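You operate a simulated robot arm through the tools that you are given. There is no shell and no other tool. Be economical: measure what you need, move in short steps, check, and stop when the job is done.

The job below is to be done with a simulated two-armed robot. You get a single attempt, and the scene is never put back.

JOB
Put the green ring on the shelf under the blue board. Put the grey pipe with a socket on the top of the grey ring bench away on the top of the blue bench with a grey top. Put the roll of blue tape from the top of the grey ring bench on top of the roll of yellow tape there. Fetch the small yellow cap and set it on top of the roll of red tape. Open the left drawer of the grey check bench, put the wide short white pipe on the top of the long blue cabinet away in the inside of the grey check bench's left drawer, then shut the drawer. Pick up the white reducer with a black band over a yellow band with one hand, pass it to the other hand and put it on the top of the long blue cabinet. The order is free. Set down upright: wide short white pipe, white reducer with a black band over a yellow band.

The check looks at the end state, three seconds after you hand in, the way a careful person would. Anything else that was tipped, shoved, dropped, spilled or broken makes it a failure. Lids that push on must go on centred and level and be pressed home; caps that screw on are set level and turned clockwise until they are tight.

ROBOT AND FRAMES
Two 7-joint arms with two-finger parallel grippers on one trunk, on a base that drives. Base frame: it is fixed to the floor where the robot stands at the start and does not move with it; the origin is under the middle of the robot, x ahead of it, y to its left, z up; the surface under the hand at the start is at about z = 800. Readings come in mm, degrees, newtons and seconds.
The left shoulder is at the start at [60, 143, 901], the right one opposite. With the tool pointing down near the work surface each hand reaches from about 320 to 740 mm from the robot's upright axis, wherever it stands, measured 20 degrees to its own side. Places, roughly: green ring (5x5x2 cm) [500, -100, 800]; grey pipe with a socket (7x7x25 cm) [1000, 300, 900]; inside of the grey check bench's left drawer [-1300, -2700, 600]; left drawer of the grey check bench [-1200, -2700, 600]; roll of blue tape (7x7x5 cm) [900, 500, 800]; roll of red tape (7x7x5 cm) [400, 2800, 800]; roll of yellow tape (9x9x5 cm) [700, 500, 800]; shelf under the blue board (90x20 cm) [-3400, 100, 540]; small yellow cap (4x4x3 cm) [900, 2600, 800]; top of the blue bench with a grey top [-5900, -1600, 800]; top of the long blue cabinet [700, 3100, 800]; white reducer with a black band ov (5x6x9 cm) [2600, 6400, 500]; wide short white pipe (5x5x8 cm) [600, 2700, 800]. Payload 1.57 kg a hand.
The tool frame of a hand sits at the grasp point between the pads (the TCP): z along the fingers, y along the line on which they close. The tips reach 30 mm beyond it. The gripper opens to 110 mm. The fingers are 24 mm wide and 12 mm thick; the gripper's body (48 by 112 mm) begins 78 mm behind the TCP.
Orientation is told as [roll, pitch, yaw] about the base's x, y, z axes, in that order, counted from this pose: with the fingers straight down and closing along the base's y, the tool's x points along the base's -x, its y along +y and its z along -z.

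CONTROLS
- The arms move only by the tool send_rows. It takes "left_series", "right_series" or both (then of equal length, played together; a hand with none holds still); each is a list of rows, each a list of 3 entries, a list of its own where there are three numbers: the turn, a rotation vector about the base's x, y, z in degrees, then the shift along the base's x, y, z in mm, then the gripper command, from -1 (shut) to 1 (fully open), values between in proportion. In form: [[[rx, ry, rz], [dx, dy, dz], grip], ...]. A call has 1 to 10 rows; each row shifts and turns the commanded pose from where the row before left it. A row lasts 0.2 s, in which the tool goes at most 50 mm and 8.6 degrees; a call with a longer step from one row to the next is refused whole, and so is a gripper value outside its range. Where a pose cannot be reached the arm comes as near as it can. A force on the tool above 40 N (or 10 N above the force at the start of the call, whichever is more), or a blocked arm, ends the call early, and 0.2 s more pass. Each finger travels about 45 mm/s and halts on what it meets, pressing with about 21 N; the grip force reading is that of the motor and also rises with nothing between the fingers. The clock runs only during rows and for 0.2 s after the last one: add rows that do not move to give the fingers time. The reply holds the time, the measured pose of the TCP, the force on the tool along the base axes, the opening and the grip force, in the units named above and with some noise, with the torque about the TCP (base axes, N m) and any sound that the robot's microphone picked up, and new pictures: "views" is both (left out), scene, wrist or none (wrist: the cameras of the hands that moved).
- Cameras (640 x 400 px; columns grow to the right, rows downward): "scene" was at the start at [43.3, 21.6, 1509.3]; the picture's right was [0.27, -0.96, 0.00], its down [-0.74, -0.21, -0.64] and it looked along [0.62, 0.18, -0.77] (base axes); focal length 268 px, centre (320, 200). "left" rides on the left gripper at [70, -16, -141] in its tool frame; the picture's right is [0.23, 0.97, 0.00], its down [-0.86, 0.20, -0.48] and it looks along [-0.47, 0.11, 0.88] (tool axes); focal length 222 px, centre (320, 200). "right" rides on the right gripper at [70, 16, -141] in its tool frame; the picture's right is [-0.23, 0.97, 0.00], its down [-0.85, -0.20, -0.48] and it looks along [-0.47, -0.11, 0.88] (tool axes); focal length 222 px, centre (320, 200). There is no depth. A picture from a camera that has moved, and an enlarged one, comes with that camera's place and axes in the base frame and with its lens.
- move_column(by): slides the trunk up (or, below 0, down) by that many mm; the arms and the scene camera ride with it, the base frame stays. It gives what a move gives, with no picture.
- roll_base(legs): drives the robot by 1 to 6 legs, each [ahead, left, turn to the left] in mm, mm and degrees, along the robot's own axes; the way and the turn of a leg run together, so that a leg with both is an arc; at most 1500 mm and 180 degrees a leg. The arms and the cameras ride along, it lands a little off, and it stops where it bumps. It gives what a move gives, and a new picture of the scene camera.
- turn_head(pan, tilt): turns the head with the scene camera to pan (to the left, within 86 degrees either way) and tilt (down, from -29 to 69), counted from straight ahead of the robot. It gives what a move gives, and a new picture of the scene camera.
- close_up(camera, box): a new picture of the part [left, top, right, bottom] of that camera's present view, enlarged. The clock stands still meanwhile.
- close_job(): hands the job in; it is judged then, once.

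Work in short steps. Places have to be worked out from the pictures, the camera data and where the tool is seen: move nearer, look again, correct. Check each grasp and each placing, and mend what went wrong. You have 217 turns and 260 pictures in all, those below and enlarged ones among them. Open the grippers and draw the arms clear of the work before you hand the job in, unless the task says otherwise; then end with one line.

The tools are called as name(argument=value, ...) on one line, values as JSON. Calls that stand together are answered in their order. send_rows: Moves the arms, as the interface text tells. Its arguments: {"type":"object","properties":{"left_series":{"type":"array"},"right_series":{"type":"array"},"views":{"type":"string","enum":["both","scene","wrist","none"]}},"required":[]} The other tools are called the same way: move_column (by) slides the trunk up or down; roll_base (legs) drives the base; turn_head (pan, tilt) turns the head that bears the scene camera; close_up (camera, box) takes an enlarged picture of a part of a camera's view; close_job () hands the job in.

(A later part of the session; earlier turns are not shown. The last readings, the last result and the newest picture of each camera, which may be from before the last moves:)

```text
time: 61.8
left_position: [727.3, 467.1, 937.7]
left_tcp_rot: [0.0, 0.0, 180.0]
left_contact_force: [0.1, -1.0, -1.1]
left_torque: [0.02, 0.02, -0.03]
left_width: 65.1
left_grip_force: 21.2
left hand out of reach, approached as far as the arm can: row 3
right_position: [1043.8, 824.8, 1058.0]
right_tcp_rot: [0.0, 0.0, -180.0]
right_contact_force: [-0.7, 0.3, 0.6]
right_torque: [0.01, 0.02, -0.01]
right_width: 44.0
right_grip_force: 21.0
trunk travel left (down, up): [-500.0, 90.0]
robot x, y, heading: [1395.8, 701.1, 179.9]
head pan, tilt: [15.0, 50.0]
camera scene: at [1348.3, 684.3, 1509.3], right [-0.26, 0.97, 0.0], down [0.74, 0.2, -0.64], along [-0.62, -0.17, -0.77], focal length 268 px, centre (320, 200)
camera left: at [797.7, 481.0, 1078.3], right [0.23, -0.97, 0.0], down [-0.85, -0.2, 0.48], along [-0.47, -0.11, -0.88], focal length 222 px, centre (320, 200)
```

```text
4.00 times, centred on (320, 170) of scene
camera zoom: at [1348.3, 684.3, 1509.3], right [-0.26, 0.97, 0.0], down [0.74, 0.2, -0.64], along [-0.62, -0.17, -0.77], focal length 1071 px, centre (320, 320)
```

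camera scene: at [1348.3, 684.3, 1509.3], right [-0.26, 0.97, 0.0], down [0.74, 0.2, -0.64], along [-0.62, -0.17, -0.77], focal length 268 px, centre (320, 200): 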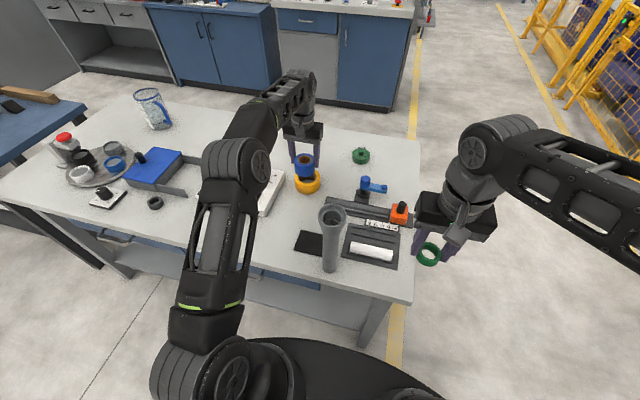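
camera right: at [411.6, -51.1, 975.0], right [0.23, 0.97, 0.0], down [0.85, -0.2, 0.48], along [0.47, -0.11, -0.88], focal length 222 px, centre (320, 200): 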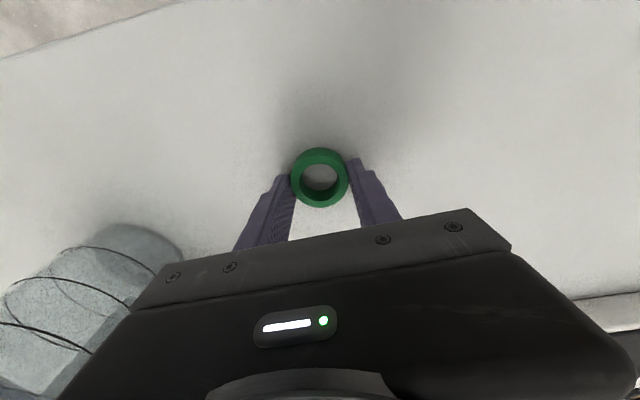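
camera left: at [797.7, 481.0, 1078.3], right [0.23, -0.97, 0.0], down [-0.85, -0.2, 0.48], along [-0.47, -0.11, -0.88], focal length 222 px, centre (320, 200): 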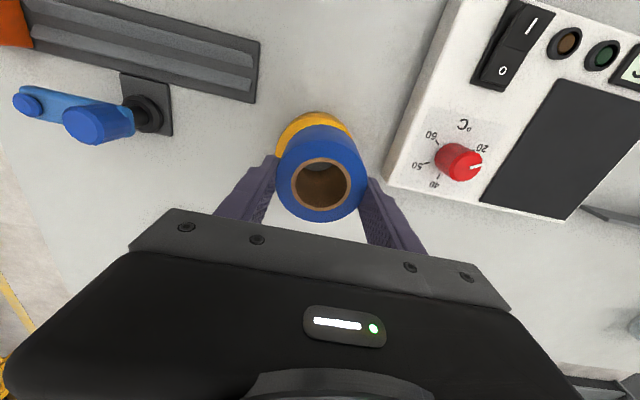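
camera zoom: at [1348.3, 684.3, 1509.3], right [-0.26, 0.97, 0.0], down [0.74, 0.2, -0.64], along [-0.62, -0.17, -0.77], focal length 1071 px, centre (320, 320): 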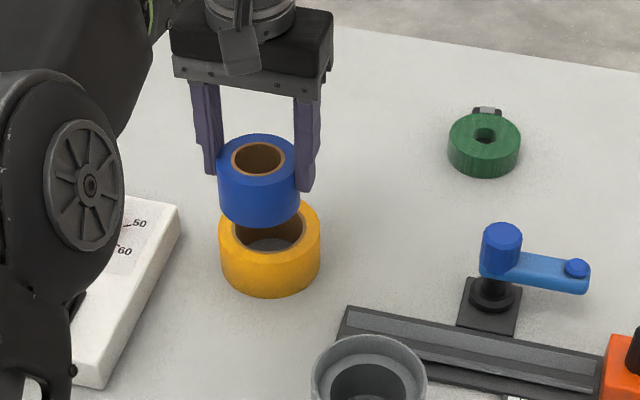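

The arm is at its limit, about 16 mm short: the blue roll is centred near x 733, the yellow near [717, 467]. The base has ~60 mm to the bench edge, so I roll 25 mm ahead and look again.

roll_base(legs=[[25, 0, 0]])

send_rows(left_series=[[[0, 0, 0], [0, 0, 0], -1]], views="wrist")

close_up(camera="scene", box=[240, 120, 400, 220])

```text
time: 62.6
left_position: [702.1, 466.3, 935.7]
left_tcp_rot: [0.1, 0.0, 180.0]
left_contact_force: [-0.5, 0.2, -0.7]
left_torque: [0.0, -0.04, -0.03]
left_width: 65.2
left_grip_force: 20.9
right_position: [1018.0, 825.1, 1059.0]
right_tcp_rot: [-0.1, 0.0, 179.9]
right_contact_force: [-0.1, 0.3, -0.3]
right_torque: [-0.01, -0.01, 0.02]
right_width: 43.9
right_grip_force: 21.2
trunk travel left (down, up): [-500.0, 90.0]
robot x, y, heading: [1371.0, 707.2, 179.8]
head pan, tilt: [15.0, 50.0]
camera scene: at [1322.3, 684.2, 1509.2], right [-0.26, 0.97, 0.0], down [0.74, 0.2, -0.64], along [-0.62, -0.17, -0.77], focal length 268 px, centre (320, 200)
```

scene: 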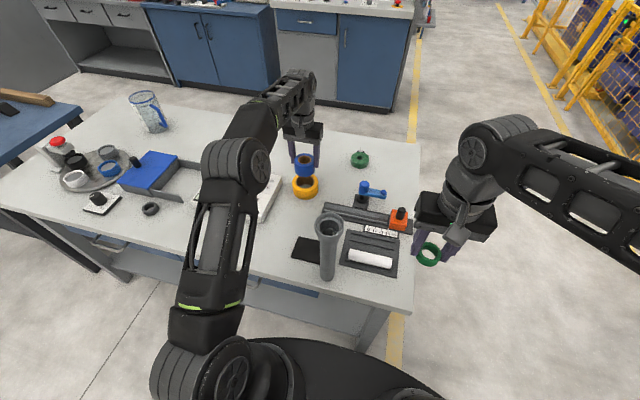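

```text
time: 63.0
left_position: [702.8, 465.8, 936.7]
left_tcp_rot: [0.0, 0.0, -180.0]
left_contact_force: [-0.9, 0.2, -1.3]
left_torque: [0.02, 0.0, 0.0]
left_width: 65.4
left_grip_force: 21.1
right_position: [1019.7, 824.8, 1059.1]
right_tcp_rot: [0.0, 0.0, 180.0]
right_contact_force: [0.0, -0.2, -0.6]
right_torque: [-0.01, 0.0, 0.0]
right_width: 44.0
right_grip_force: 21.7
trunk travel left (down, up): [-500.0, 90.0]
robot x, y, heading: [1369.2, 705.7, 180.0]
head pan, tilt: [15.0, 50.0]
camera left: at [773.3, 481.0, 1078.0], right [0.23, -0.97, 0.0], down [-0.85, -0.2, 0.48], along [-0.47, -0.11, -0.88], focal length 222 px, centre (320, 200)
```

left: 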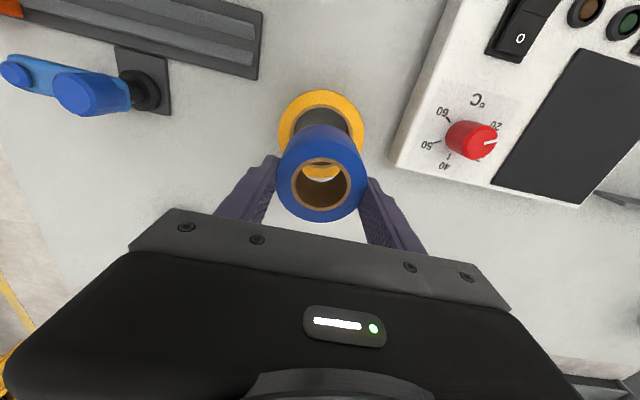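

```text
4.00 times, centred on (320, 170) of scene
camera zoom: at [1323.9, 684.2, 1509.3], right [-0.26, 0.97, 0.0], down [0.74, 0.2, -0.64], along [-0.62, -0.17, -0.77], focal length 1071 px, centre (320, 320)
```

zoom: 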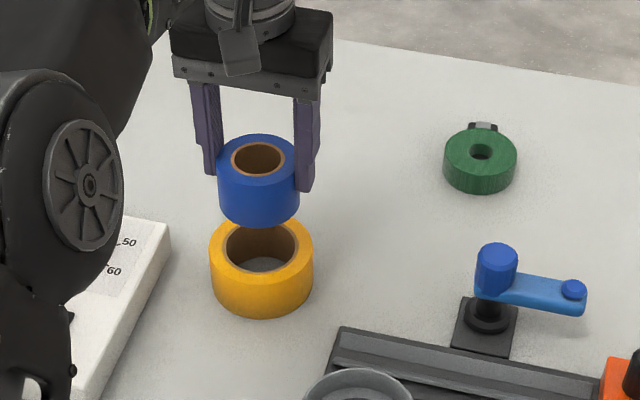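

Yellow is centred at about [718, 468], blue at [708.5, 466]. I shift +9.5, +2 and lower to just above, then view.

send_rows(left_series=[[[0, 0, 0], [9.5, 2, 0], -1], [[0, 0, 0], [0, 0, -20], -1], [[0, 0, 0], [0, 0, -10], -1], [[0, 0, 0], [0, 0, 0], -1]], views="wrist")

close_up(camera="scene", box=[260, 140, 360, 210])

```text
time: 64.0
left_position: [713.9, 467.2, 908.2]
left_tcp_rot: [0.0, -0.1, 180.0]
left_contact_force: [-0.3, -1.1, -1.1]
left_torque: [0.01, -0.02, 0.03]
left_width: 65.5
left_grip_force: 20.9
right_position: [1019.6, 824.6, 1058.3]
right_tcp_rot: [-0.1, 0.0, 180.0]
right_contact_force: [-1.3, 0.7, -0.6]
right_torque: [-0.01, -0.02, 0.01]
right_width: 43.7
right_grip_force: 21.2
trunk travel left (down, up): [-500.0, 90.0]
robot x, y, heading: [1371.0, 702.8, 180.0]
head pan, tilt: [15.0, 50.0]
camera left: at [783.4, 482.0, 1048.1], right [0.23, -0.97, 0.0], down [-0.85, -0.2, 0.48], along [-0.47, -0.11, -0.88], focal length 222 px, centre (320, 200)
```

left: 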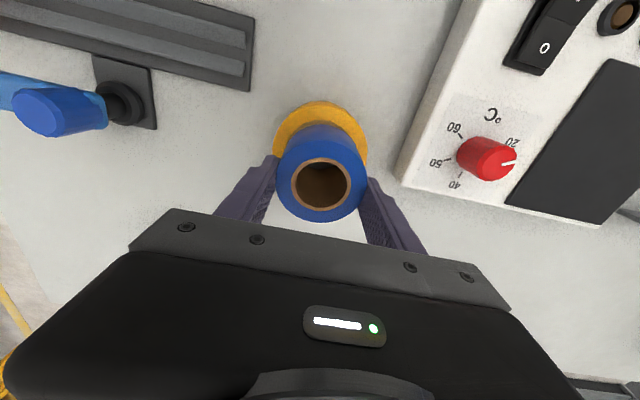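

```text
5.71 times, centred on (310, 175) of scene
camera zoom: at [1324.5, 684.2, 1509.3], right [-0.26, 0.97, 0.0], down [0.74, 0.2, -0.64], along [-0.62, -0.17, -0.77], focal length 1530 px, centre (377, 343)
```

zoom: 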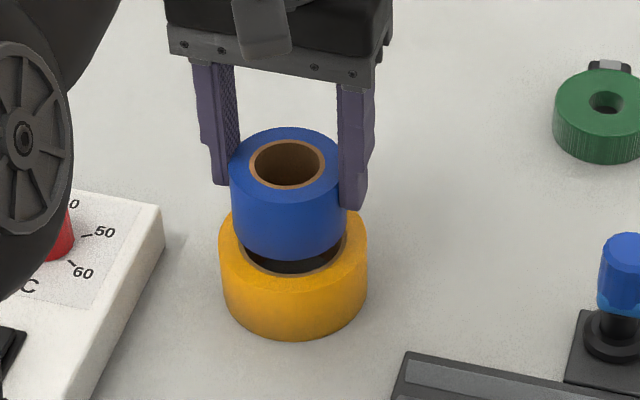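

Nearly centred; I add 2 mm in y and lower slowly onto the yellow roll.

send_rows(left_series=[[[0, 0, 0], [0, 2, -4], -1], [[0, 0, 0], [0, 0, -3], -1], [[0, 0, 0], [0, 0, -2], -1], [[0, 0, 0], [0, 0, 0], -1]], views="none")

close_up(camera="scene", box=[260, 140, 360, 210])

```text
time: 65.0
left_position: [713.4, 469.6, 898.2]
left_tcp_rot: [0.0, 0.0, 180.0]
left_contact_force: [-1.1, -0.6, -0.7]
left_torque: [-0.02, 0.0, 0.02]
left_width: 65.1
left_grip_force: 21.1
right_position: [1019.7, 823.4, 1059.3]
right_tcp_rot: [0.0, -0.1, 180.0]
right_contact_force: [0.7, -0.2, -0.4]
right_torque: [0.04, -0.02, -0.05]
right_width: 44.0
right_grip_force: 21.4
trunk travel left (down, up): [-500.0, 90.0]
robot x, y, heading: [1370.7, 701.1, 180.0]
head pan, tilt: [15.0, 50.0]
```

```text
5.71 times, centred on (310, 175) of scene
camera zoom: at [1324.5, 684.2, 1509.3], right [-0.26, 0.97, 0.0], down [0.74, 0.2, -0.64], along [-0.62, -0.17, -0.77], focal length 1530 px, centre (377, 343)
```

zoom: 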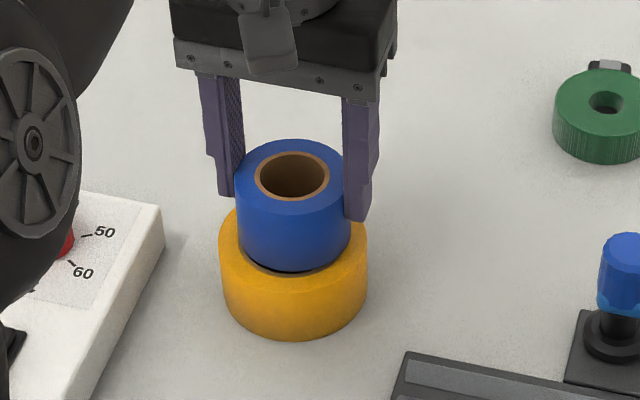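

Still a few millimetres of gap and no force. I lower further in 2 mm steps.

send_rows(left_series=[[[0, 0, 0], [0, 0, -2], -1], [[0, 0, 0], [0, 0, -2], -1], [[0, 0, 0], [0, 0, 0], -1]], views="none")

send_rows(left_series=[[[0, 0, 0], [0, 0, -2], -1], [[0, 0, 0], [0, 0, 0], -1]], views="none")

close_up(camera="scene", box=[260, 140, 360, 210])

```text
time: 65.8
left_position: [713.3, 469.0, 897.3]
left_tcp_rot: [0.1, -0.2, 180.0]
left_contact_force: [-1.9, -0.2, 10.6]
left_torque: [0.01, 0.42, -0.02]
left_width: 65.2
left_grip_force: 21.4
right_position: [1021.5, 824.3, 1059.3]
right_tcp_rot: [0.1, 0.0, 180.0]
right_contact_force: [-0.4, 0.0, -0.4]
right_torque: [0.03, 0.01, 0.01]
right_width: 43.7
right_grip_force: 20.9
trunk travel left (down, up): [-500.0, 90.0]
robot x, y, heading: [1371.5, 699.7, 180.2]
head pan, tilt: [15.0, 50.0]
```

```text
time: 66.4
left_position: [713.7, 469.6, 894.4]
left_tcp_rot: [-0.1, -0.1, -180.0]
left_contact_force: [-0.3, -1.6, 13.5]
left_torque: [-0.01, 0.41, -0.01]
left_width: 65.4
left_grip_force: 20.7
right_position: [1020.0, 823.2, 1060.1]
right_tcp_rot: [0.1, -0.1, 179.9]
right_contact_force: [0.6, 1.0, -0.6]
right_torque: [-0.03, 0.01, 0.0]
right_width: 43.6
right_grip_force: 21.3
trunk travel left (down, up): [-500.0, 90.0]
robot x, y, heading: [1371.8, 705.6, 179.8]
head pan, tilt: [15.0, 50.0]
```

```text
5.71 times, centred on (310, 175) of scene
camera zoom: at [1326.1, 684.6, 1509.4], right [-0.26, 0.97, 0.0], down [0.74, 0.2, -0.64], along [-0.62, -0.17, -0.77], focal length 1530 px, centre (377, 343)
```

zoom: 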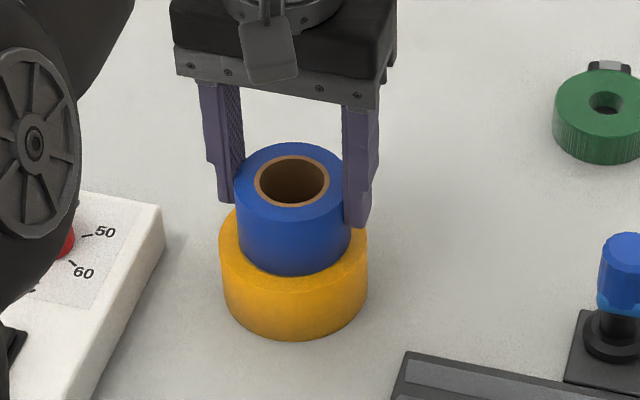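

Firm contact (13 N) and centred. I open and rise.

send_rows(left_series=[[[0, 0, 0], [0, 0, 1], -0.1], [[0, 0, 0], [0, 0, 0], 0.3], [[0, 0, 0], [0, 0, 0], 0.7], [[0, 0, 0], [0, 0, 0], 0.7], [[0, 0, 0], [0, 0, 30], 0.7], [[0, 0, 0], [0, 0, 45], 0.7], [[0, 0, 0], [0, 0, 45], 0.7], [[0, 0, 0], [20, 0, 40], 0.7]], views="scene")

close_up(camera="scene", box=[220, 120, 420, 260])

```text
time: 68.2
left_position: [718.0, 470.1, 969.3]
left_tcp_rot: [-0.1, -0.4, 180.1]
left_contact_force: [-0.1, 0.6, 0.5]
left_torque: [-0.01, -0.03, -0.02]
left_width: 93.5
left_grip_force: 0.0
left hand out of reach, approached as far as the arm can: row 6, 7, 8
right_position: [1019.0, 823.7, 1058.5]
right_tcp_rot: [-0.1, 0.0, 180.0]
right_contact_force: [0.0, 0.4, -0.6]
right_torque: [0.02, -0.01, 0.02]
right_width: 43.9
right_grip_force: 20.8
trunk travel left (down, up): [-500.0, 90.0]
robot x, y, heading: [1372.5, 704.0, 179.8]
head pan, tilt: [15.0, 50.0]
camera scene: at [1324.2, 684.4, 1509.3], right [-0.26, 0.97, 0.0], down [0.74, 0.2, -0.64], along [-0.62, -0.17, -0.77], focal length 268 px, centre (320, 200)
```

scene: 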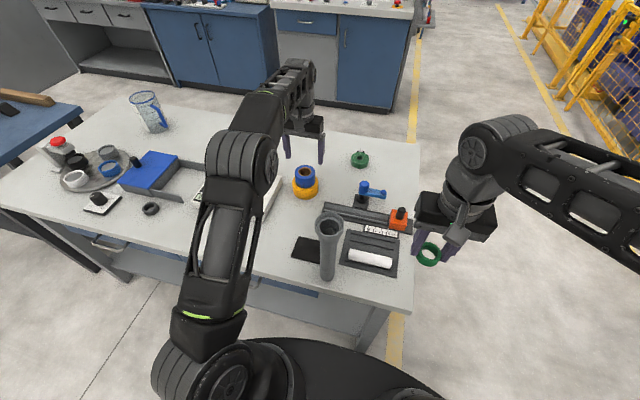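

```text
2.86 times, centred on (320, 190) of scene
camera zoom: at [1324.2, 684.4, 1509.3], right [-0.26, 0.97, 0.0], down [0.74, 0.2, -0.64], along [-0.62, -0.17, -0.77], focal length 765 px, centre (320, 229)
```

zoom: 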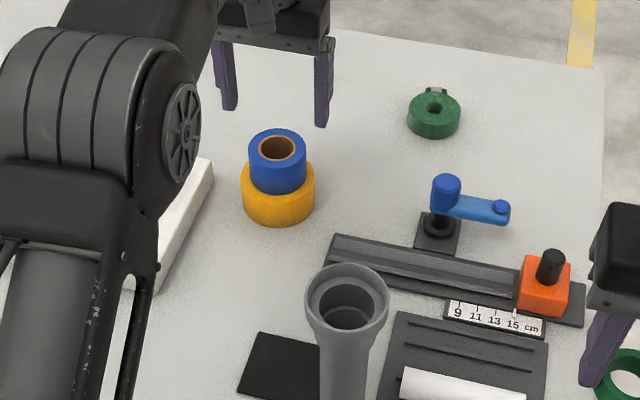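

The blue roll sits neatly on the yellow one. I withdraw the left hand, back the base 25 mm, raise the trunk and come above the pipe.

send_rows(left_series=[[[0, 0, 0], [45, 0, 15], 1], [[0, 0, 0], [45, 0, 15], 1], [[0, 0, 0], [45, 0, 15], 1], [[0, 0, 0], [45, 0, 15], 1], [[0, 0, 0], [45, 0, 10], 1], [[0, 0, 0], [45, 0, 10], 1], [[0, 0, 0], [30, 0, 0], 1]], views="none")

roll_base(legs=[[-25, 0, 0]])

move_column(by=88)

```text
time: 69.8
left_position: [1020.6, 474.1, 1048.2]
left_tcp_rot: [-0.1, -0.1, 180.0]
left_contact_force: [0.1, 0.1, 0.8]
left_torque: [0.0, -0.02, -0.01]
left_width: 109.8
left_grip_force: 0.0
right_position: [1020.5, 823.3, 1059.4]
right_tcp_rot: [-0.1, 0.0, 180.0]
right_contact_force: [0.6, 1.1, -0.8]
right_torque: [0.01, 0.03, 0.03]
right_width: 44.1
right_grip_force: 20.9
trunk travel left (down, up): [-500.0, 90.0]
robot x, y, heading: [1368.5, 705.3, 179.9]
head pan, tilt: [15.0, 50.0]
```

```text
time: 70.6
left_position: [1046.4, 476.2, 1049.7]
left_tcp_rot: [0.0, -0.2, 180.0]
left_contact_force: [0.8, 0.3, 1.2]
left_torque: [-0.01, 0.01, 0.04]
left_width: 110.1
left_grip_force: 0.1
right_position: [1047.7, 824.2, 1060.1]
right_tcp_rot: [0.0, -0.1, 180.0]
right_contact_force: [0.3, 0.5, -0.2]
right_torque: [0.01, 0.0, 0.02]
right_width: 43.6
right_grip_force: 21.4
trunk travel left (down, up): [-500.0, 90.0]
robot x, y, heading: [1391.8, 703.3, 180.1]
head pan, tilt: [15.0, 50.0]
camera scene: at [1352.7, 684.2, 1509.4], right [-0.26, 0.97, 0.0], down [0.74, 0.2, -0.64], along [-0.62, -0.17, -0.77], focal length 268 px, centre (320, 200)
```

scene: 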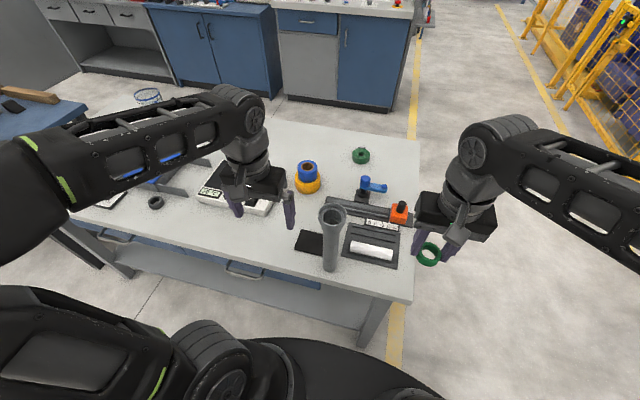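

```text
time: 71.9
left_position: [1045.5, 475.5, 1136.5]
left_tcp_rot: [0.0, -0.1, 180.1]
left_contact_force: [0.1, 0.1, -0.7]
left_torque: [0.02, 0.0, -0.02]
left_width: 110.1
left_grip_force: 0.0
right_position: [1045.4, 823.4, 1146.0]
right_tcp_rot: [0.1, 0.1, 180.0]
right_contact_force: [-0.3, 0.8, -0.8]
right_torque: [0.01, 0.03, -0.03]
right_width: 43.8
right_grip_force: 20.5
trunk travel left (down, up): [-588.0, 2.0]
robot x, y, heading: [1392.5, 707.2, 180.2]
head pan, tilt: [15.0, 50.0]
```

Now I move above the pipe at [1012, 621] and check.

send_rows(left_series=[[[0, 0, 0], [-8, 40, 0], 1], [[0, 0, 0], [-8, 40, 0], 1], [[0, 0, 0], [-8, 40, 0], 1], [[0, 0, 0], [-9, 26, -20], 1], [[0, 0, 0], [0, 0, -24], 1], [[0, 0, 0], [0, 0, 0], 1]], views="wrist")

```text
time: 73.3
left_position: [1014.5, 621.6, 1089.5]
left_tcp_rot: [0.0, -0.1, 179.9]
left_contact_force: [0.7, 0.7, -0.7]
left_torque: [-0.02, 0.02, 0.01]
left_width: 109.8
left_grip_force: 0.1
right_position: [1045.9, 824.2, 1147.2]
right_tcp_rot: [0.0, 0.0, 180.0]
right_contact_force: [-0.1, 0.0, -0.1]
right_torque: [0.01, -0.04, 0.0]
right_width: 43.9
right_grip_force: 21.0
trunk travel left (down, up): [-588.0, 2.0]
robot x, y, heading: [1394.6, 702.1, 180.2]
head pan, tilt: [15.0, 50.0]
camera left: at [1083.8, 636.3, 1230.8], right [0.23, -0.97, 0.0], down [-0.85, -0.2, 0.48], along [-0.47, -0.11, -0.88], focal length 222 px, centre (320, 200)
```

left: 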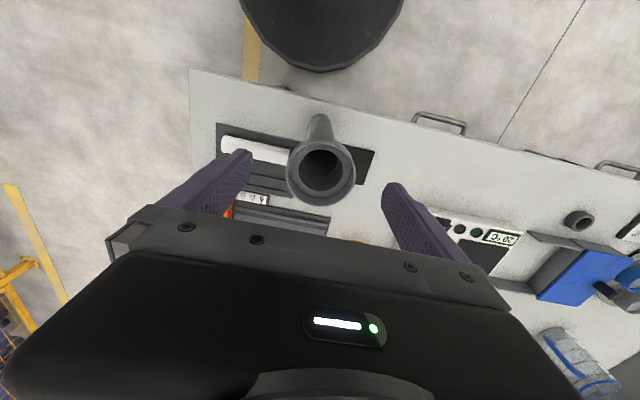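

Same view as after release: aligned. I lower with the trunk, grip, and lift again.

move_column(by=-72)

send_rows(left_series=[[[0, 0, 0], [0, 0, 0], 0.4], [[0, 0, 0], [0, 0, 0], -0.2], [[0, 0, 0], [0, 0, 0], -1], [[0, 0, 0], [0, 0, 0], -1], [[0, 0, 0], [0, 0, 0], -1]], views="none")

move_column(by=72)

roll_base(legs=[[-300, 0, 0]])

```text
time: 74.4
left_position: [1014.5, 621.9, 1017.9]
left_tcp_rot: [0.0, -0.1, 180.0]
left_contact_force: [0.4, 0.2, -1.2]
left_torque: [-0.01, -0.01, 0.02]
left_width: 110.2
left_grip_force: 0.0
right_position: [1046.0, 824.9, 1075.3]
right_tcp_rot: [0.0, 0.0, 180.0]
right_contact_force: [-0.2, -0.5, 0.1]
right_torque: [0.02, -0.01, 0.01]
right_width: 43.8
right_grip_force: 21.0
trunk travel left (down, up): [-516.0, 74.0]
robot x, y, heading: [1396.8, 702.1, 180.2]
head pan, tilt: [15.0, 50.0]
```

```text
time: 75.6
left_position: [1013.0, 621.6, 1018.1]
left_tcp_rot: [0.1, 0.0, 180.0]
left_contact_force: [-1.1, -0.7, 0.5]
left_torque: [-0.02, 0.03, -0.03]
left_width: 61.9
left_grip_force: 21.1
right_position: [1046.0, 823.8, 1074.8]
right_tcp_rot: [0.0, 0.0, 180.0]
right_contact_force: [0.1, 0.6, -0.2]
right_torque: [0.01, -0.01, 0.02]
right_width: 43.9
right_grip_force: 20.8
trunk travel left (down, up): [-516.0, 74.0]
robot x, y, heading: [1394.6, 705.2, 179.8]
head pan, tilt: [15.0, 50.0]
```

```text
time: 76.7
left_position: [1013.3, 621.7, 1089.3]
left_tcp_rot: [0.0, -0.2, 179.9]
left_contact_force: [0.9, 0.0, -1.1]
left_torque: [0.01, -0.03, -0.03]
left_width: 61.7
left_grip_force: 21.2
right_position: [1046.1, 823.2, 1147.2]
right_tcp_rot: [0.0, 0.0, 180.0]
right_contact_force: [-0.2, -0.4, -1.1]
right_torque: [0.0, -0.03, 0.0]
right_width: 43.9
right_grip_force: 21.0
trunk travel left (down, up): [-588.0, 2.0]
robot x, y, heading: [1396.0, 699.9, 180.0]
head pan, tilt: [15.0, 50.0]
```

```text
time: 78.7
left_position: [1315.5, 621.4, 1091.0]
left_tcp_rot: [0.0, -0.1, 179.8]
left_contact_force: [-0.5, 1.2, -1.1]
left_torque: [0.01, 0.03, -0.01]
left_width: 61.5
left_grip_force: 21.0
right_position: [1349.6, 825.1, 1147.3]
right_tcp_rot: [0.0, -0.1, 179.9]
right_contact_force: [0.1, 0.3, -0.2]
right_torque: [-0.02, 0.01, -0.02]
right_width: 44.1
right_grip_force: 21.4
trunk travel left (down, up): [-588.0, 2.0]
robot x, y, heading: [1696.2, 700.6, 179.9]
head pan, tilt: [15.0, 50.0]
camera scene: at [1653.0, 683.6, 1597.4], right [-0.25, 0.97, 0.0], down [0.74, 0.2, -0.64], along [-0.62, -0.16, -0.77], focal length 268 px, centre (320, 200)
```

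scene: 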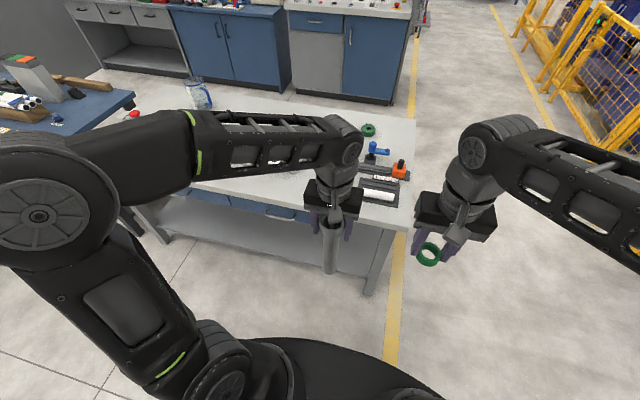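

Ring and pipe both held. The aisle at y≈1450 seems free between the counters (ending at y≈750) and the yellow fence; I drive along it and look ahead.

roll_base(legs=[[0, -750, 0], [1500, 0, 0], [1300, 0, 0]])

turn_head(pan=20, tilt=18)

```text
time: 96.0
left_position: [-1501.9, 1343.6, 1090.1]
left_tcp_rot: [0.0, 0.1, 178.8]
left_contact_force: [-0.5, -0.2, -1.3]
left_torque: [0.03, -0.03, 0.0]
left_width: 61.5
left_grip_force: 20.8
right_position: [-1463.3, 1546.9, 1147.9]
right_tcp_rot: [0.0, -0.1, 179.0]
right_contact_force: [1.1, -0.5, -0.8]
right_torque: [-0.01, 0.0, -0.06]
right_width: 43.9
right_grip_force: 20.9
trunk travel left (down, up): [-588.0, 2.0]
robot x, y, heading: [-1117.5, 1418.6, 179.1]
head pan, tilt: [15.0, 50.0]
camera scene: at [-1162.5, 1400.4, 1597.3], right [-0.24, 0.97, 0.0], down [0.74, 0.18, -0.64], along [-0.62, -0.15, -0.77], focal length 268 px, centre (320, 200)
```

scene: 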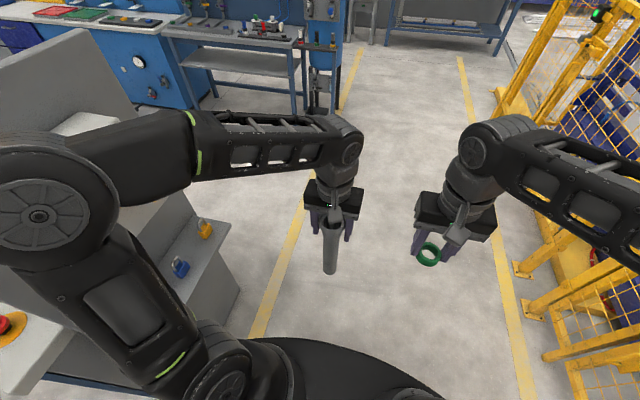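

```text
time: 97.0
left_position: [-1501.0, 1343.9, 1090.3]
left_tcp_rot: [0.0, -0.2, 178.9]
left_contact_force: [0.0, -0.6, -1.1]
left_torque: [-0.01, 0.04, 0.02]
left_width: 61.6
left_grip_force: 20.6
right_position: [-1463.7, 1546.3, 1147.8]
right_tcp_rot: [0.0, 0.0, 178.9]
right_contact_force: [0.7, -1.0, -0.5]
right_torque: [0.02, 0.03, -0.04]
right_width: 43.8
right_grip_force: 21.3
trunk travel left (down, up): [-588.0, 2.0]
robot x, y, heading: [-1115.5, 1420.5, 178.9]
head pan, tilt: [20.0, 18.0]
camera scene: at [-1175.6, 1388.7, 1646.1], right [-0.32, 0.95, 0.0], down [0.29, 0.1, -0.95], along [-0.9, -0.31, -0.31], focal length 268 px, centre (320, 200)
```

scene: 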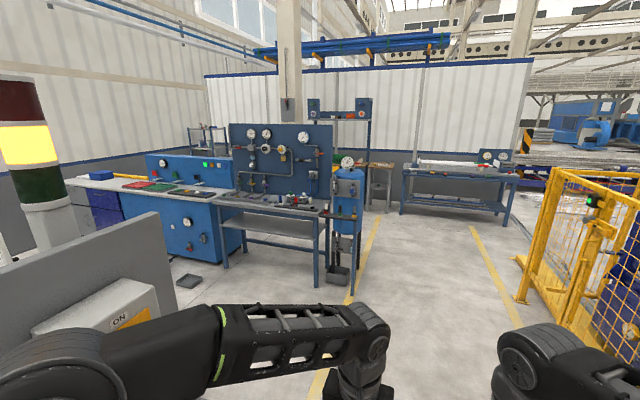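

The blue board with its bench is at about x −3320 (front legs), y −470…640, facing me. I drive along to (−2450, 100) in front of it and look.

roll_base(legs=[[1300, 0, 1], [0, 1330, 0]])

turn_head(pan=0, tilt=40)

```text
time: 109.7
left_position: [-2806.8, 32.8, 1089.4]
left_tcp_rot: [0.0, -0.1, 179.9]
left_contact_force: [0.4, 0.3, -1.2]
left_torque: [0.01, -0.01, 0.0]
left_width: 61.7
left_grip_force: 21.1
right_position: [-2774.9, 235.7, 1146.8]
right_tcp_rot: [0.0, 0.0, 179.9]
right_contact_force: [-1.2, 0.9, -1.3]
right_torque: [0.0, 0.04, 0.01]
right_width: 44.1
right_grip_force: 20.7
trunk travel left (down, up): [-588.0, 2.0]
robot x, y, heading: [-2425.5, 113.7, 180.1]
head pan, tilt: [20.0, 18.0]
camera scene: at [-2483.8, 82.7, 1646.2], right [-0.34, 0.94, 0.0], down [0.29, 0.11, -0.95], along [-0.89, -0.32, -0.31], focal length 268 px, centre (320, 200)
```

scene: 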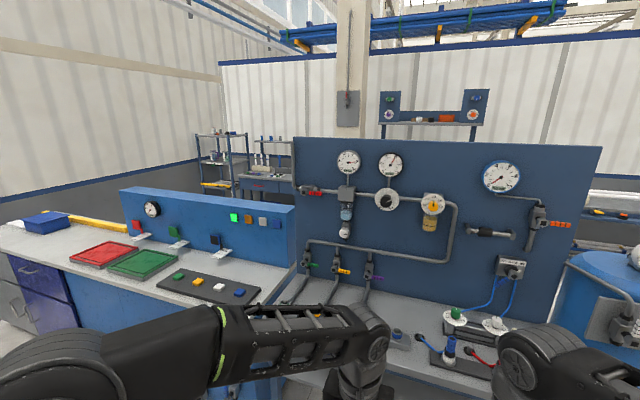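

```text
time: 110.6
left_position: [-2808.5, 33.7, 1089.6]
left_tcp_rot: [0.0, -0.1, 179.9]
left_contact_force: [-0.3, 0.1, -1.1]
left_torque: [0.01, 0.01, -0.01]
left_width: 61.2
left_grip_force: 21.7
right_position: [-2775.4, 234.6, 1146.3]
right_tcp_rot: [-0.1, 0.1, 179.8]
right_contact_force: [0.4, 0.2, -0.4]
right_torque: [0.03, -0.03, 0.01]
right_width: 43.9
right_grip_force: 21.5
trunk travel left (down, up): [-588.0, 2.0]
robot x, y, heading: [-2424.9, 114.6, 179.7]
head pan, tilt: [0.0, 40.0]
camera scene: at [-2481.0, 114.9, 1611.6], right [0.0, 1.0, 0.0], down [0.64, 0.0, -0.77], along [-0.77, 0.0, -0.64], focal length 268 px, centre (320, 200)
```

scene: 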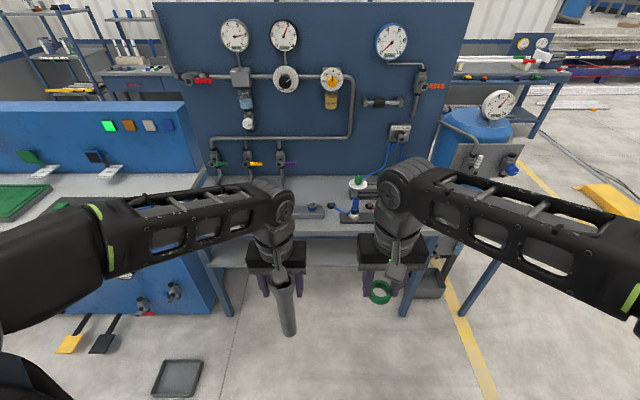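

The bench's shelf is below its tabletop. I lower the trunk 480 mm to see between shelf and top and to bring the shoulders to that height.

move_column(by=-480)

turn_head(pan=0, tilt=28)

```text
refused: -480 is not a number from -400 to 400
```

```text
time: 111.3
left_position: [-2807.6, 32.5, 1090.3]
left_tcp_rot: [0.0, -0.1, 179.9]
left_contact_force: [0.3, -0.8, -1.0]
left_torque: [0.0, -0.01, -0.01]
left_width: 61.5
left_grip_force: 20.8
right_position: [-2774.4, 235.0, 1147.2]
right_tcp_rot: [0.0, 0.0, 179.8]
right_contact_force: [-0.8, -0.1, 0.1]
right_torque: [0.01, 0.01, 0.0]
right_width: 43.9
right_grip_force: 21.2
trunk travel left (down, up): [-588.0, 2.0]
robot x, y, heading: [-2420.5, 111.5, 179.9]
head pan, tilt: [0.0, 28.0]
camera scene: at [-2487.2, 115.1, 1630.0], right [0.0, 1.0, 0.0], down [0.47, 0.0, -0.88], along [-0.88, 0.0, -0.47], focal length 268 px, centre (320, 200)
```

scene: 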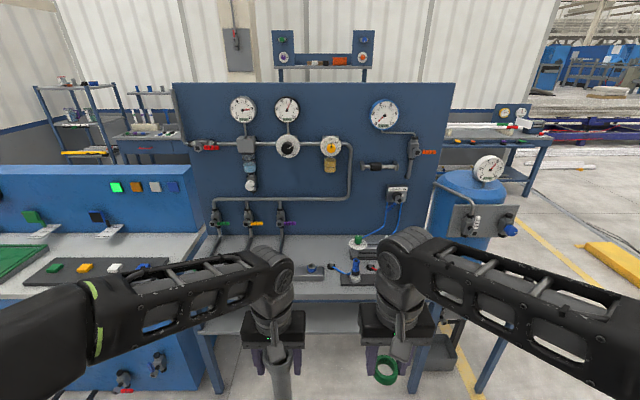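

Column moves are limited to 400; I lower in two steps, then look.

move_column(by=-400)

turn_head(pan=0, tilt=32)

```text
time: 115.2
left_position: [-2808.2, 33.0, 691.3]
left_tcp_rot: [0.0, -0.2, 179.8]
left_contact_force: [-0.1, -0.6, -1.7]
left_torque: [0.0, 0.02, 0.0]
left_width: 61.2
left_grip_force: 21.0
right_position: [-2774.4, 235.5, 746.2]
right_tcp_rot: [0.0, 0.0, 179.9]
right_contact_force: [-0.3, 0.2, 0.4]
right_torque: [-0.01, -0.01, -0.02]
right_width: 43.7
right_grip_force: 20.5
trunk travel left (down, up): [-188.0, 402.0]
robot x, y, heading: [-2426.4, 115.7, 179.5]
head pan, tilt: [0.0, 28.0]
```

```text
time: 115.8
left_position: [-2806.8, 33.5, 690.2]
left_tcp_rot: [0.1, -0.1, 180.0]
left_contact_force: [-0.4, -0.6, -0.6]
left_torque: [0.01, -0.03, -0.01]
left_width: 61.2
left_grip_force: 21.3
right_position: [-2773.7, 236.5, 747.8]
right_tcp_rot: [0.0, 0.0, 180.0]
right_contact_force: [0.6, -0.1, -0.1]
right_torque: [-0.02, 0.01, 0.0]
right_width: 43.7
right_grip_force: 21.1
trunk travel left (down, up): [-188.0, 402.0]
robot x, y, heading: [-2426.7, 111.2, 180.0]
head pan, tilt: [0.0, 32.0]
camera scene: at [-2485.5, 115.1, 1223.7], right [0.0, 1.0, 0.0], down [0.53, 0.0, -0.85], along [-0.85, 0.0, -0.53], focal length 268 px, centre (320, 200)
```

scene: 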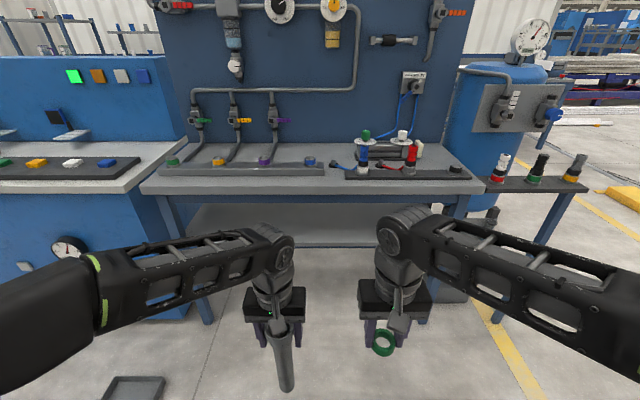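

Now it's clear: tabletop front edge x≈−3244 (underside ≈766), shelf top z≈540 from x≈−3286 back. I roll 230 mm ahead and tilt the right hand 50° forward so it can reach under the top.

roll_base(legs=[[230, 0, 0]])

send_rows(right_series=[[[0, 8.4, 0], [0, 0, 0], -1], [[0, 8.4, 0], [0, 0, -10], -1], [[0, 8.4, 0], [0, 0, -10], -1], [[0, 8.4, 0], [0, 0, -10], -1], [[0, 8.4, 0], [0, 0, -10], -1], [[0, 8, 0], [0, 0, 0], -1], [[0, 0, 0], [0, 0, 0], -1]], views="both")

```text
time: 117.6
left_position: [-3043.8, 36.1, 689.3]
left_tcp_rot: [0.0, -0.1, 179.7]
left_contact_force: [-0.1, -0.2, -0.8]
left_torque: [-0.01, -0.01, -0.01]
left_width: 61.6
left_grip_force: 21.4
right_position: [-3010.4, 238.1, 747.2]
right_tcp_rot: [0.0, 0.1, 179.6]
right_contact_force: [-0.2, -0.1, -0.8]
right_torque: [0.0, 0.05, -0.02]
right_width: 43.8
right_grip_force: 21.5
trunk travel left (down, up): [-188.0, 402.0]
robot x, y, heading: [-2658.8, 115.2, 179.5]
head pan, tilt: [0.0, 32.0]
camera scene: at [-2721.9, 116.3, 1223.7], right [0.01, 1.0, 0.0], down [0.53, 0.0, -0.85], along [-0.85, 0.01, -0.53], focal length 268 px, centre (320, 200)
```

scene: 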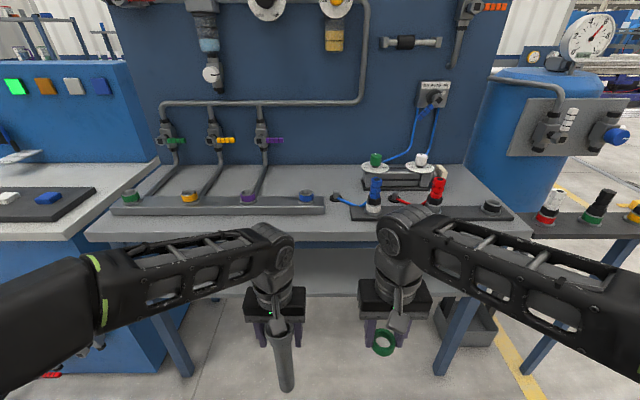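

```text
time: 119.2
left_position: [-3043.4, 34.8, 689.5]
left_tcp_rot: [0.0, -0.1, 179.7]
left_contact_force: [-0.3, 0.3, -0.8]
left_torque: [0.01, 0.01, 0.02]
left_width: 61.5
left_grip_force: 20.6
right_position: [-3056.3, 209.1, 760.5]
right_tcp_rot: [0.4, -50.0, 179.4]
right_contact_force: [0.8, 0.5, -0.3]
right_torque: [0.0, 0.01, 0.03]
right_width: 44.1
right_grip_force: 20.9
right hand out of reach, approached as far as the arm can: row 4, 5, 6
trunk travel left (down, up): [-188.0, 402.0]
robot x, y, heading: [-2661.6, 116.9, 179.5]
head pan, tilt: [0.0, 32.0]
camera scene: at [-2722.0, 116.2, 1223.7], right [0.01, 1.0, 0.0], down [0.53, 0.0, -0.85], along [-0.85, 0.01, -0.53], focal length 268 px, centre (320, 200)
camera right: at [-2902.2, 192.1, 797.3], right [-0.15, -0.97, 0.18], down [-0.18, 0.2, 0.96], along [-0.97, 0.11, -0.21], focal length 222 px, centre (320, 200)
```

scene: 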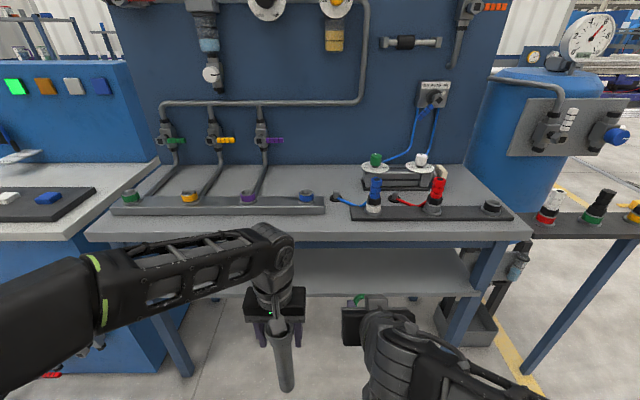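
right: 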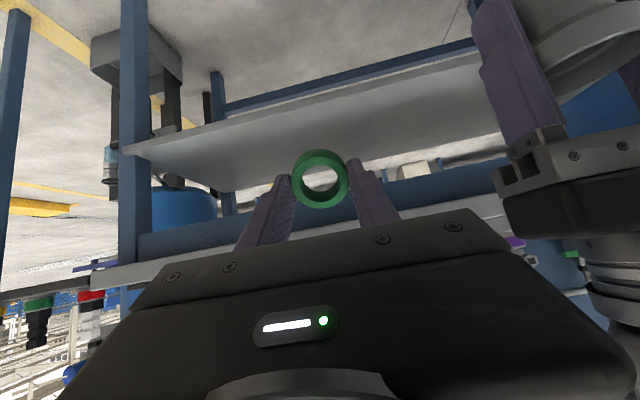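

The shelf spans x −3479…−3274 at z 540. I lower the right hand to z≈600 in front of the shelf.

send_rows(right_series=[[[0, 0, 0], [-15, 8, -42], -1], [[0, 0, 0], [-15, 8, -42], -1], [[0, 0, 0], [-15, 8, -42], -1], [[0, 0, 0], [-20, 8, -33], -1], [[0, 0, 0], [0, 0, 0], -1]], views="both")

```text
time: 120.4
left_position: [-3044.5, 35.0, 690.0]
left_tcp_rot: [0.1, 0.0, 179.7]
left_contact_force: [-0.1, -0.4, -1.6]
left_torque: [-0.01, -0.01, -0.02]
left_width: 61.7
left_grip_force: 20.5
right_position: [-3152.9, 225.4, 622.6]
right_tcp_rot: [0.5, -49.9, 179.3]
right_contact_force: [-0.6, -0.2, 0.3]
right_torque: [0.0, -0.01, 0.0]
right_width: 44.1
right_grip_force: 21.3
right hand out of reach, approached as far as the arm can: row 1, 2, 3
trunk travel left (down, up): [-188.0, 402.0]
robot x, y, heading: [-2662.8, 115.1, 179.7]
head pan, tilt: [0.0, 32.0]
camera scene: at [-2722.2, 116.3, 1223.7], right [0.01, 1.0, 0.0], down [0.53, 0.0, -0.85], along [-0.85, 0.01, -0.53], focal length 268 px, centre (320, 200)
camera right: at [-2999.2, 209.7, 659.2], right [-0.15, -0.97, 0.18], down [-0.18, 0.21, 0.96], along [-0.97, 0.11, -0.21], focal length 222 px, centre (320, 200)
```

scene: 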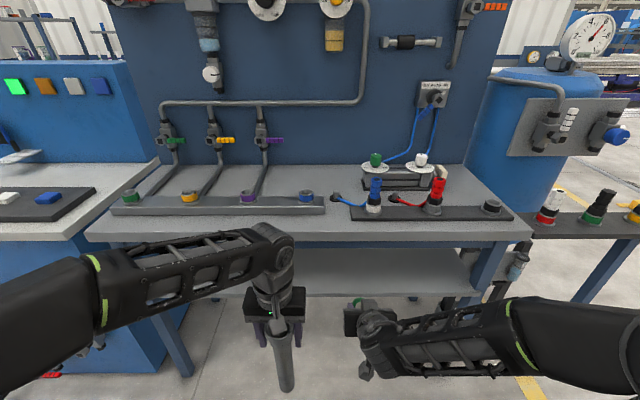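
right: 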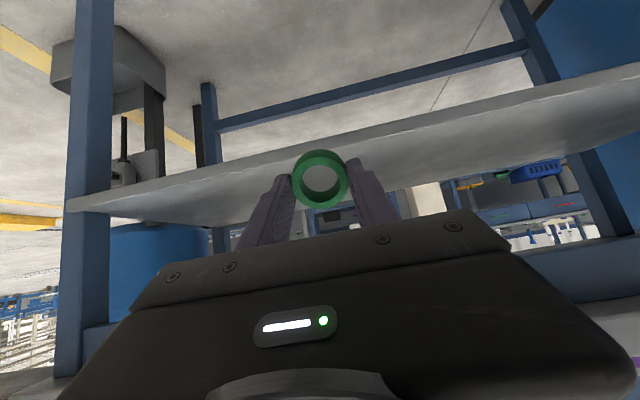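

I slide the hand in under the top: TCP to about [−3330, 235, 600].

send_rows(right_series=[[[0, 0, 0], [-40, 3, -8], -1], [[0, 0, 0], [-40, 3, -8], -1], [[0, 0, 0], [-40, 2, -4], -1], [[0, 0, 0], [-40, 0, 0], -1], [[0, 0, 0], [-17, 0, 0], -1], [[0, 0, 0], [0, 0, 0], -1]], views="both")

```text
time: 121.8
left_position: [-3043.9, 34.8, 690.4]
left_tcp_rot: [0.1, 0.0, 179.7]
left_contact_force: [0.4, 0.1, -0.9]
left_torque: [0.02, -0.02, 0.02]
left_width: 61.7
left_grip_force: 20.6
right_position: [-3326.9, 233.6, 599.0]
right_tcp_rot: [0.5, -50.0, 179.4]
right_contact_force: [-0.7, 0.2, -0.1]
right_torque: [-0.01, 0.01, 0.01]
right_width: 44.2
right_grip_force: 21.0
trunk travel left (down, up): [-188.0, 402.0]
robot x, y, heading: [-2661.2, 116.2, 179.6]
head pan, tilt: [0.0, 32.0]
camera scene: at [-2722.1, 116.3, 1223.7], right [0.01, 1.0, 0.0], down [0.53, 0.0, -0.85], along [-0.85, 0.01, -0.53], focal length 268 px, centre (320, 200)
camera right: at [-3173.2, 217.4, 635.9], right [-0.15, -0.97, 0.18], down [-0.18, 0.21, 0.96], along [-0.97, 0.11, -0.21], focal length 222 px, centre (320, 200)
```

scene: 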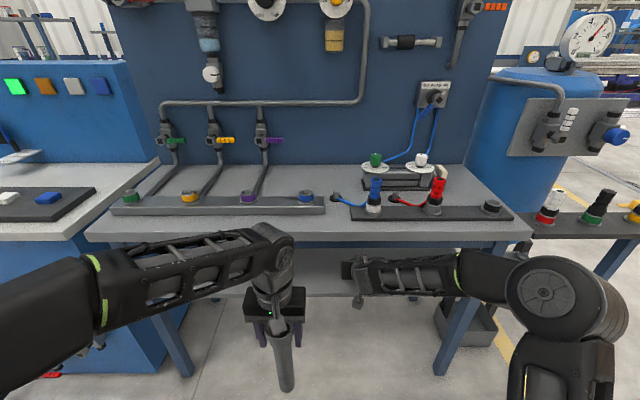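
right: 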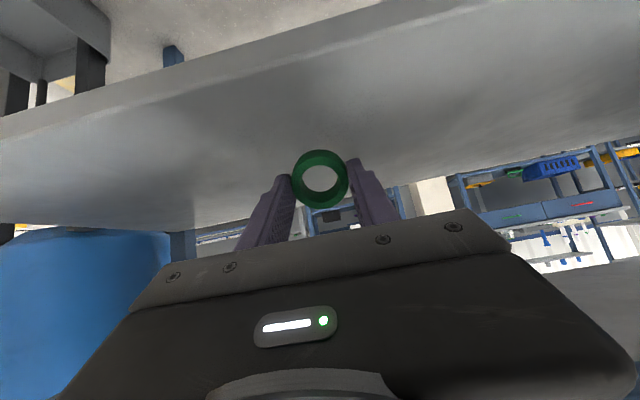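

Ring is above the shelf (shelf top ≈539). I lower gently until it touches.

send_rows(right_series=[[[0, 0, 0], [0, 0, -10], -1], [[0, 0, 0], [0, 0, -5], -1], [[0, 0, 0], [0, 0, 0], -1]], views="none")

send_rows(right_series=[[[0, 0, 0], [0, 0, -3], -1], [[0, 0, 0], [0, 0, 0], -1]], views="wrist")

```text
time: 122.6
left_position: [-3044.3, 35.9, 690.0]
left_tcp_rot: [0.0, 0.0, 179.6]
left_contact_force: [0.1, 0.3, -1.2]
left_torque: [-0.02, -0.01, 0.01]
left_width: 61.0
left_grip_force: 20.4
right_position: [-3326.8, 234.1, 586.5]
right_tcp_rot: [0.4, -49.9, 179.4]
right_contact_force: [0.2, -0.7, -0.1]
right_torque: [0.02, -0.01, 0.0]
right_width: 43.9
right_grip_force: 21.0
trunk travel left (down, up): [-188.0, 402.0]
robot x, y, heading: [-2661.3, 116.0, 179.7]
head pan, tilt: [0.0, 32.0]
```

```text
time: 123.2
left_position: [-3043.5, 34.0, 689.2]
left_tcp_rot: [0.0, 0.0, 179.7]
left_contact_force: [-0.2, -0.6, -0.1]
left_torque: [0.0, 0.01, 0.0]
left_width: 61.4
left_grip_force: 21.0
right_position: [-3327.5, 233.1, 584.0]
right_tcp_rot: [0.5, -50.0, 179.5]
right_contact_force: [0.3, 0.0, -0.2]
right_torque: [0.0, 0.03, -0.01]
right_width: 43.9
right_grip_force: 20.9
trunk travel left (down, up): [-188.0, 402.0]
robot x, y, heading: [-2667.6, 118.0, 179.6]
head pan, tilt: [0.0, 32.0]
camera right: at [-3174.3, 217.2, 619.3], right [-0.15, -0.97, 0.18], down [-0.18, 0.21, 0.96], along [-0.97, 0.11, -0.21], focal length 222 px, centre (320, 200)
```

right: 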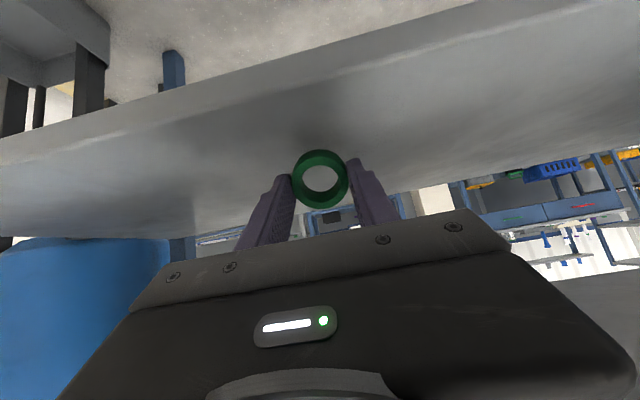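

No contact yet; a few more small steps.

send_rows(right_series=[[[0, 0, 0], [0, 0, -3], -1], [[0, 0, 0], [0, 0, 0], -1]], views="none")

send_rows(right_series=[[[0, 0, 0], [0, 0, -3], -1], [[0, 0, 0], [0, 0, 0], -1]], views="wrist")

```text
time: 123.8
left_position: [-3043.8, 34.2, 689.6]
left_tcp_rot: [0.0, -0.1, 179.7]
left_contact_force: [0.0, -0.4, -1.2]
left_torque: [-0.03, 0.0, 0.04]
left_width: 61.5
left_grip_force: 20.8
right_position: [-3328.6, 232.9, 578.4]
right_tcp_rot: [0.5, -50.1, 179.5]
right_contact_force: [0.3, 1.1, -0.9]
right_torque: [-0.02, 0.0, 0.01]
right_width: 43.7
right_grip_force: 20.9
trunk travel left (down, up): [-188.0, 402.0]
robot x, y, heading: [-2661.2, 115.1, 179.5]
head pan, tilt: [0.0, 32.0]
```

```text
time: 124.4
left_position: [-3043.7, 34.9, 690.6]
left_tcp_rot: [0.0, 0.0, 179.6]
left_contact_force: [-0.5, 0.0, -1.2]
left_torque: [0.01, -0.01, 0.03]
left_width: 61.5
left_grip_force: 20.8
right_position: [-3328.4, 231.4, 579.3]
right_tcp_rot: [0.3, -50.3, 179.4]
right_contact_force: [1.2, 2.5, 11.3]
right_torque: [0.08, 0.05, -0.04]
right_width: 44.0
right_grip_force: 20.9
trunk travel left (down, up): [-188.0, 402.0]
robot x, y, heading: [-2659.9, 112.7, 179.6]
head pan, tilt: [0.0, 32.0]
camera right: at [-3174.8, 216.4, 615.3], right [-0.15, -0.97, 0.18], down [-0.18, 0.2, 0.96], along [-0.97, 0.11, -0.2], focal length 222 px, centre (320, 200)
```

right: 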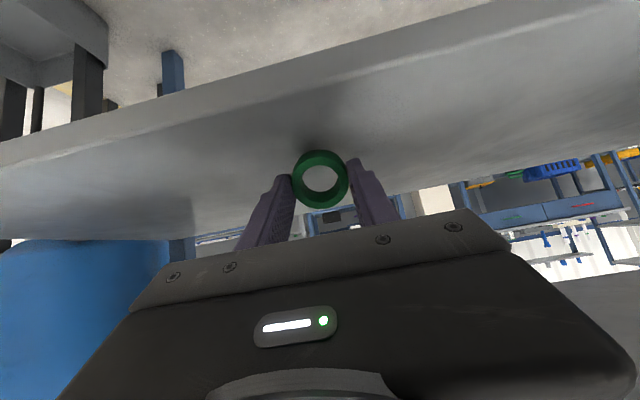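

Contact (11 N) just where computed. I ease up 1 mm and open.

send_rows(right_series=[[[0, 0, 0], [0, 0, 1], -0.1], [[0, 0, 0], [0, 0, 0], 0.5], [[0, 0, 0], [0, 0, 0], 0.8], [[0, 0, 0], [0, 0, 0], 0.8], [[0, 0, 0], [0, 0, 0], 0.8], [[0, 0, 0], [0, 0, 0], 0.8]], views="wrist")

```text
time: 125.8
left_position: [-3043.7, 35.4, 690.1]
left_tcp_rot: [0.0, -0.2, 179.7]
left_contact_force: [0.9, 0.2, -1.2]
left_torque: [0.02, 0.02, 0.02]
left_width: 61.3
left_grip_force: 21.3
right_position: [-3327.3, 232.6, 578.6]
right_tcp_rot: [0.5, -50.0, 179.4]
right_contact_force: [-0.1, 0.6, 0.0]
right_torque: [-0.01, 0.01, -0.04]
right_width: 99.1
right_grip_force: 0.0
trunk travel left (down, up): [-188.0, 402.0]
robot x, y, heading: [-2660.5, 110.9, 179.5]
head pan, tilt: [0.0, 32.0]
camera right: at [-3174.0, 216.4, 614.8], right [-0.15, -0.97, 0.18], down [-0.18, 0.21, 0.96], along [-0.97, 0.11, -0.21], focal length 222 px, centre (320, 200)
```

right: 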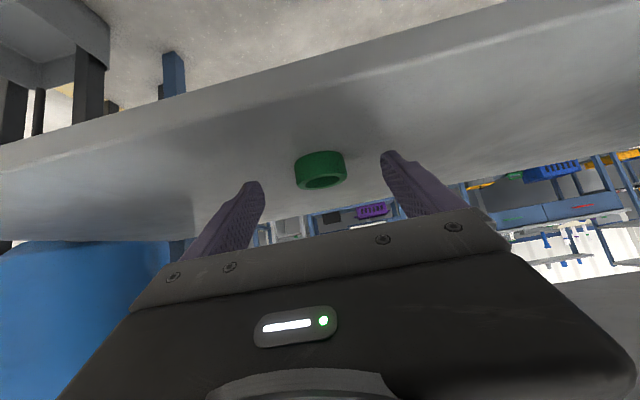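

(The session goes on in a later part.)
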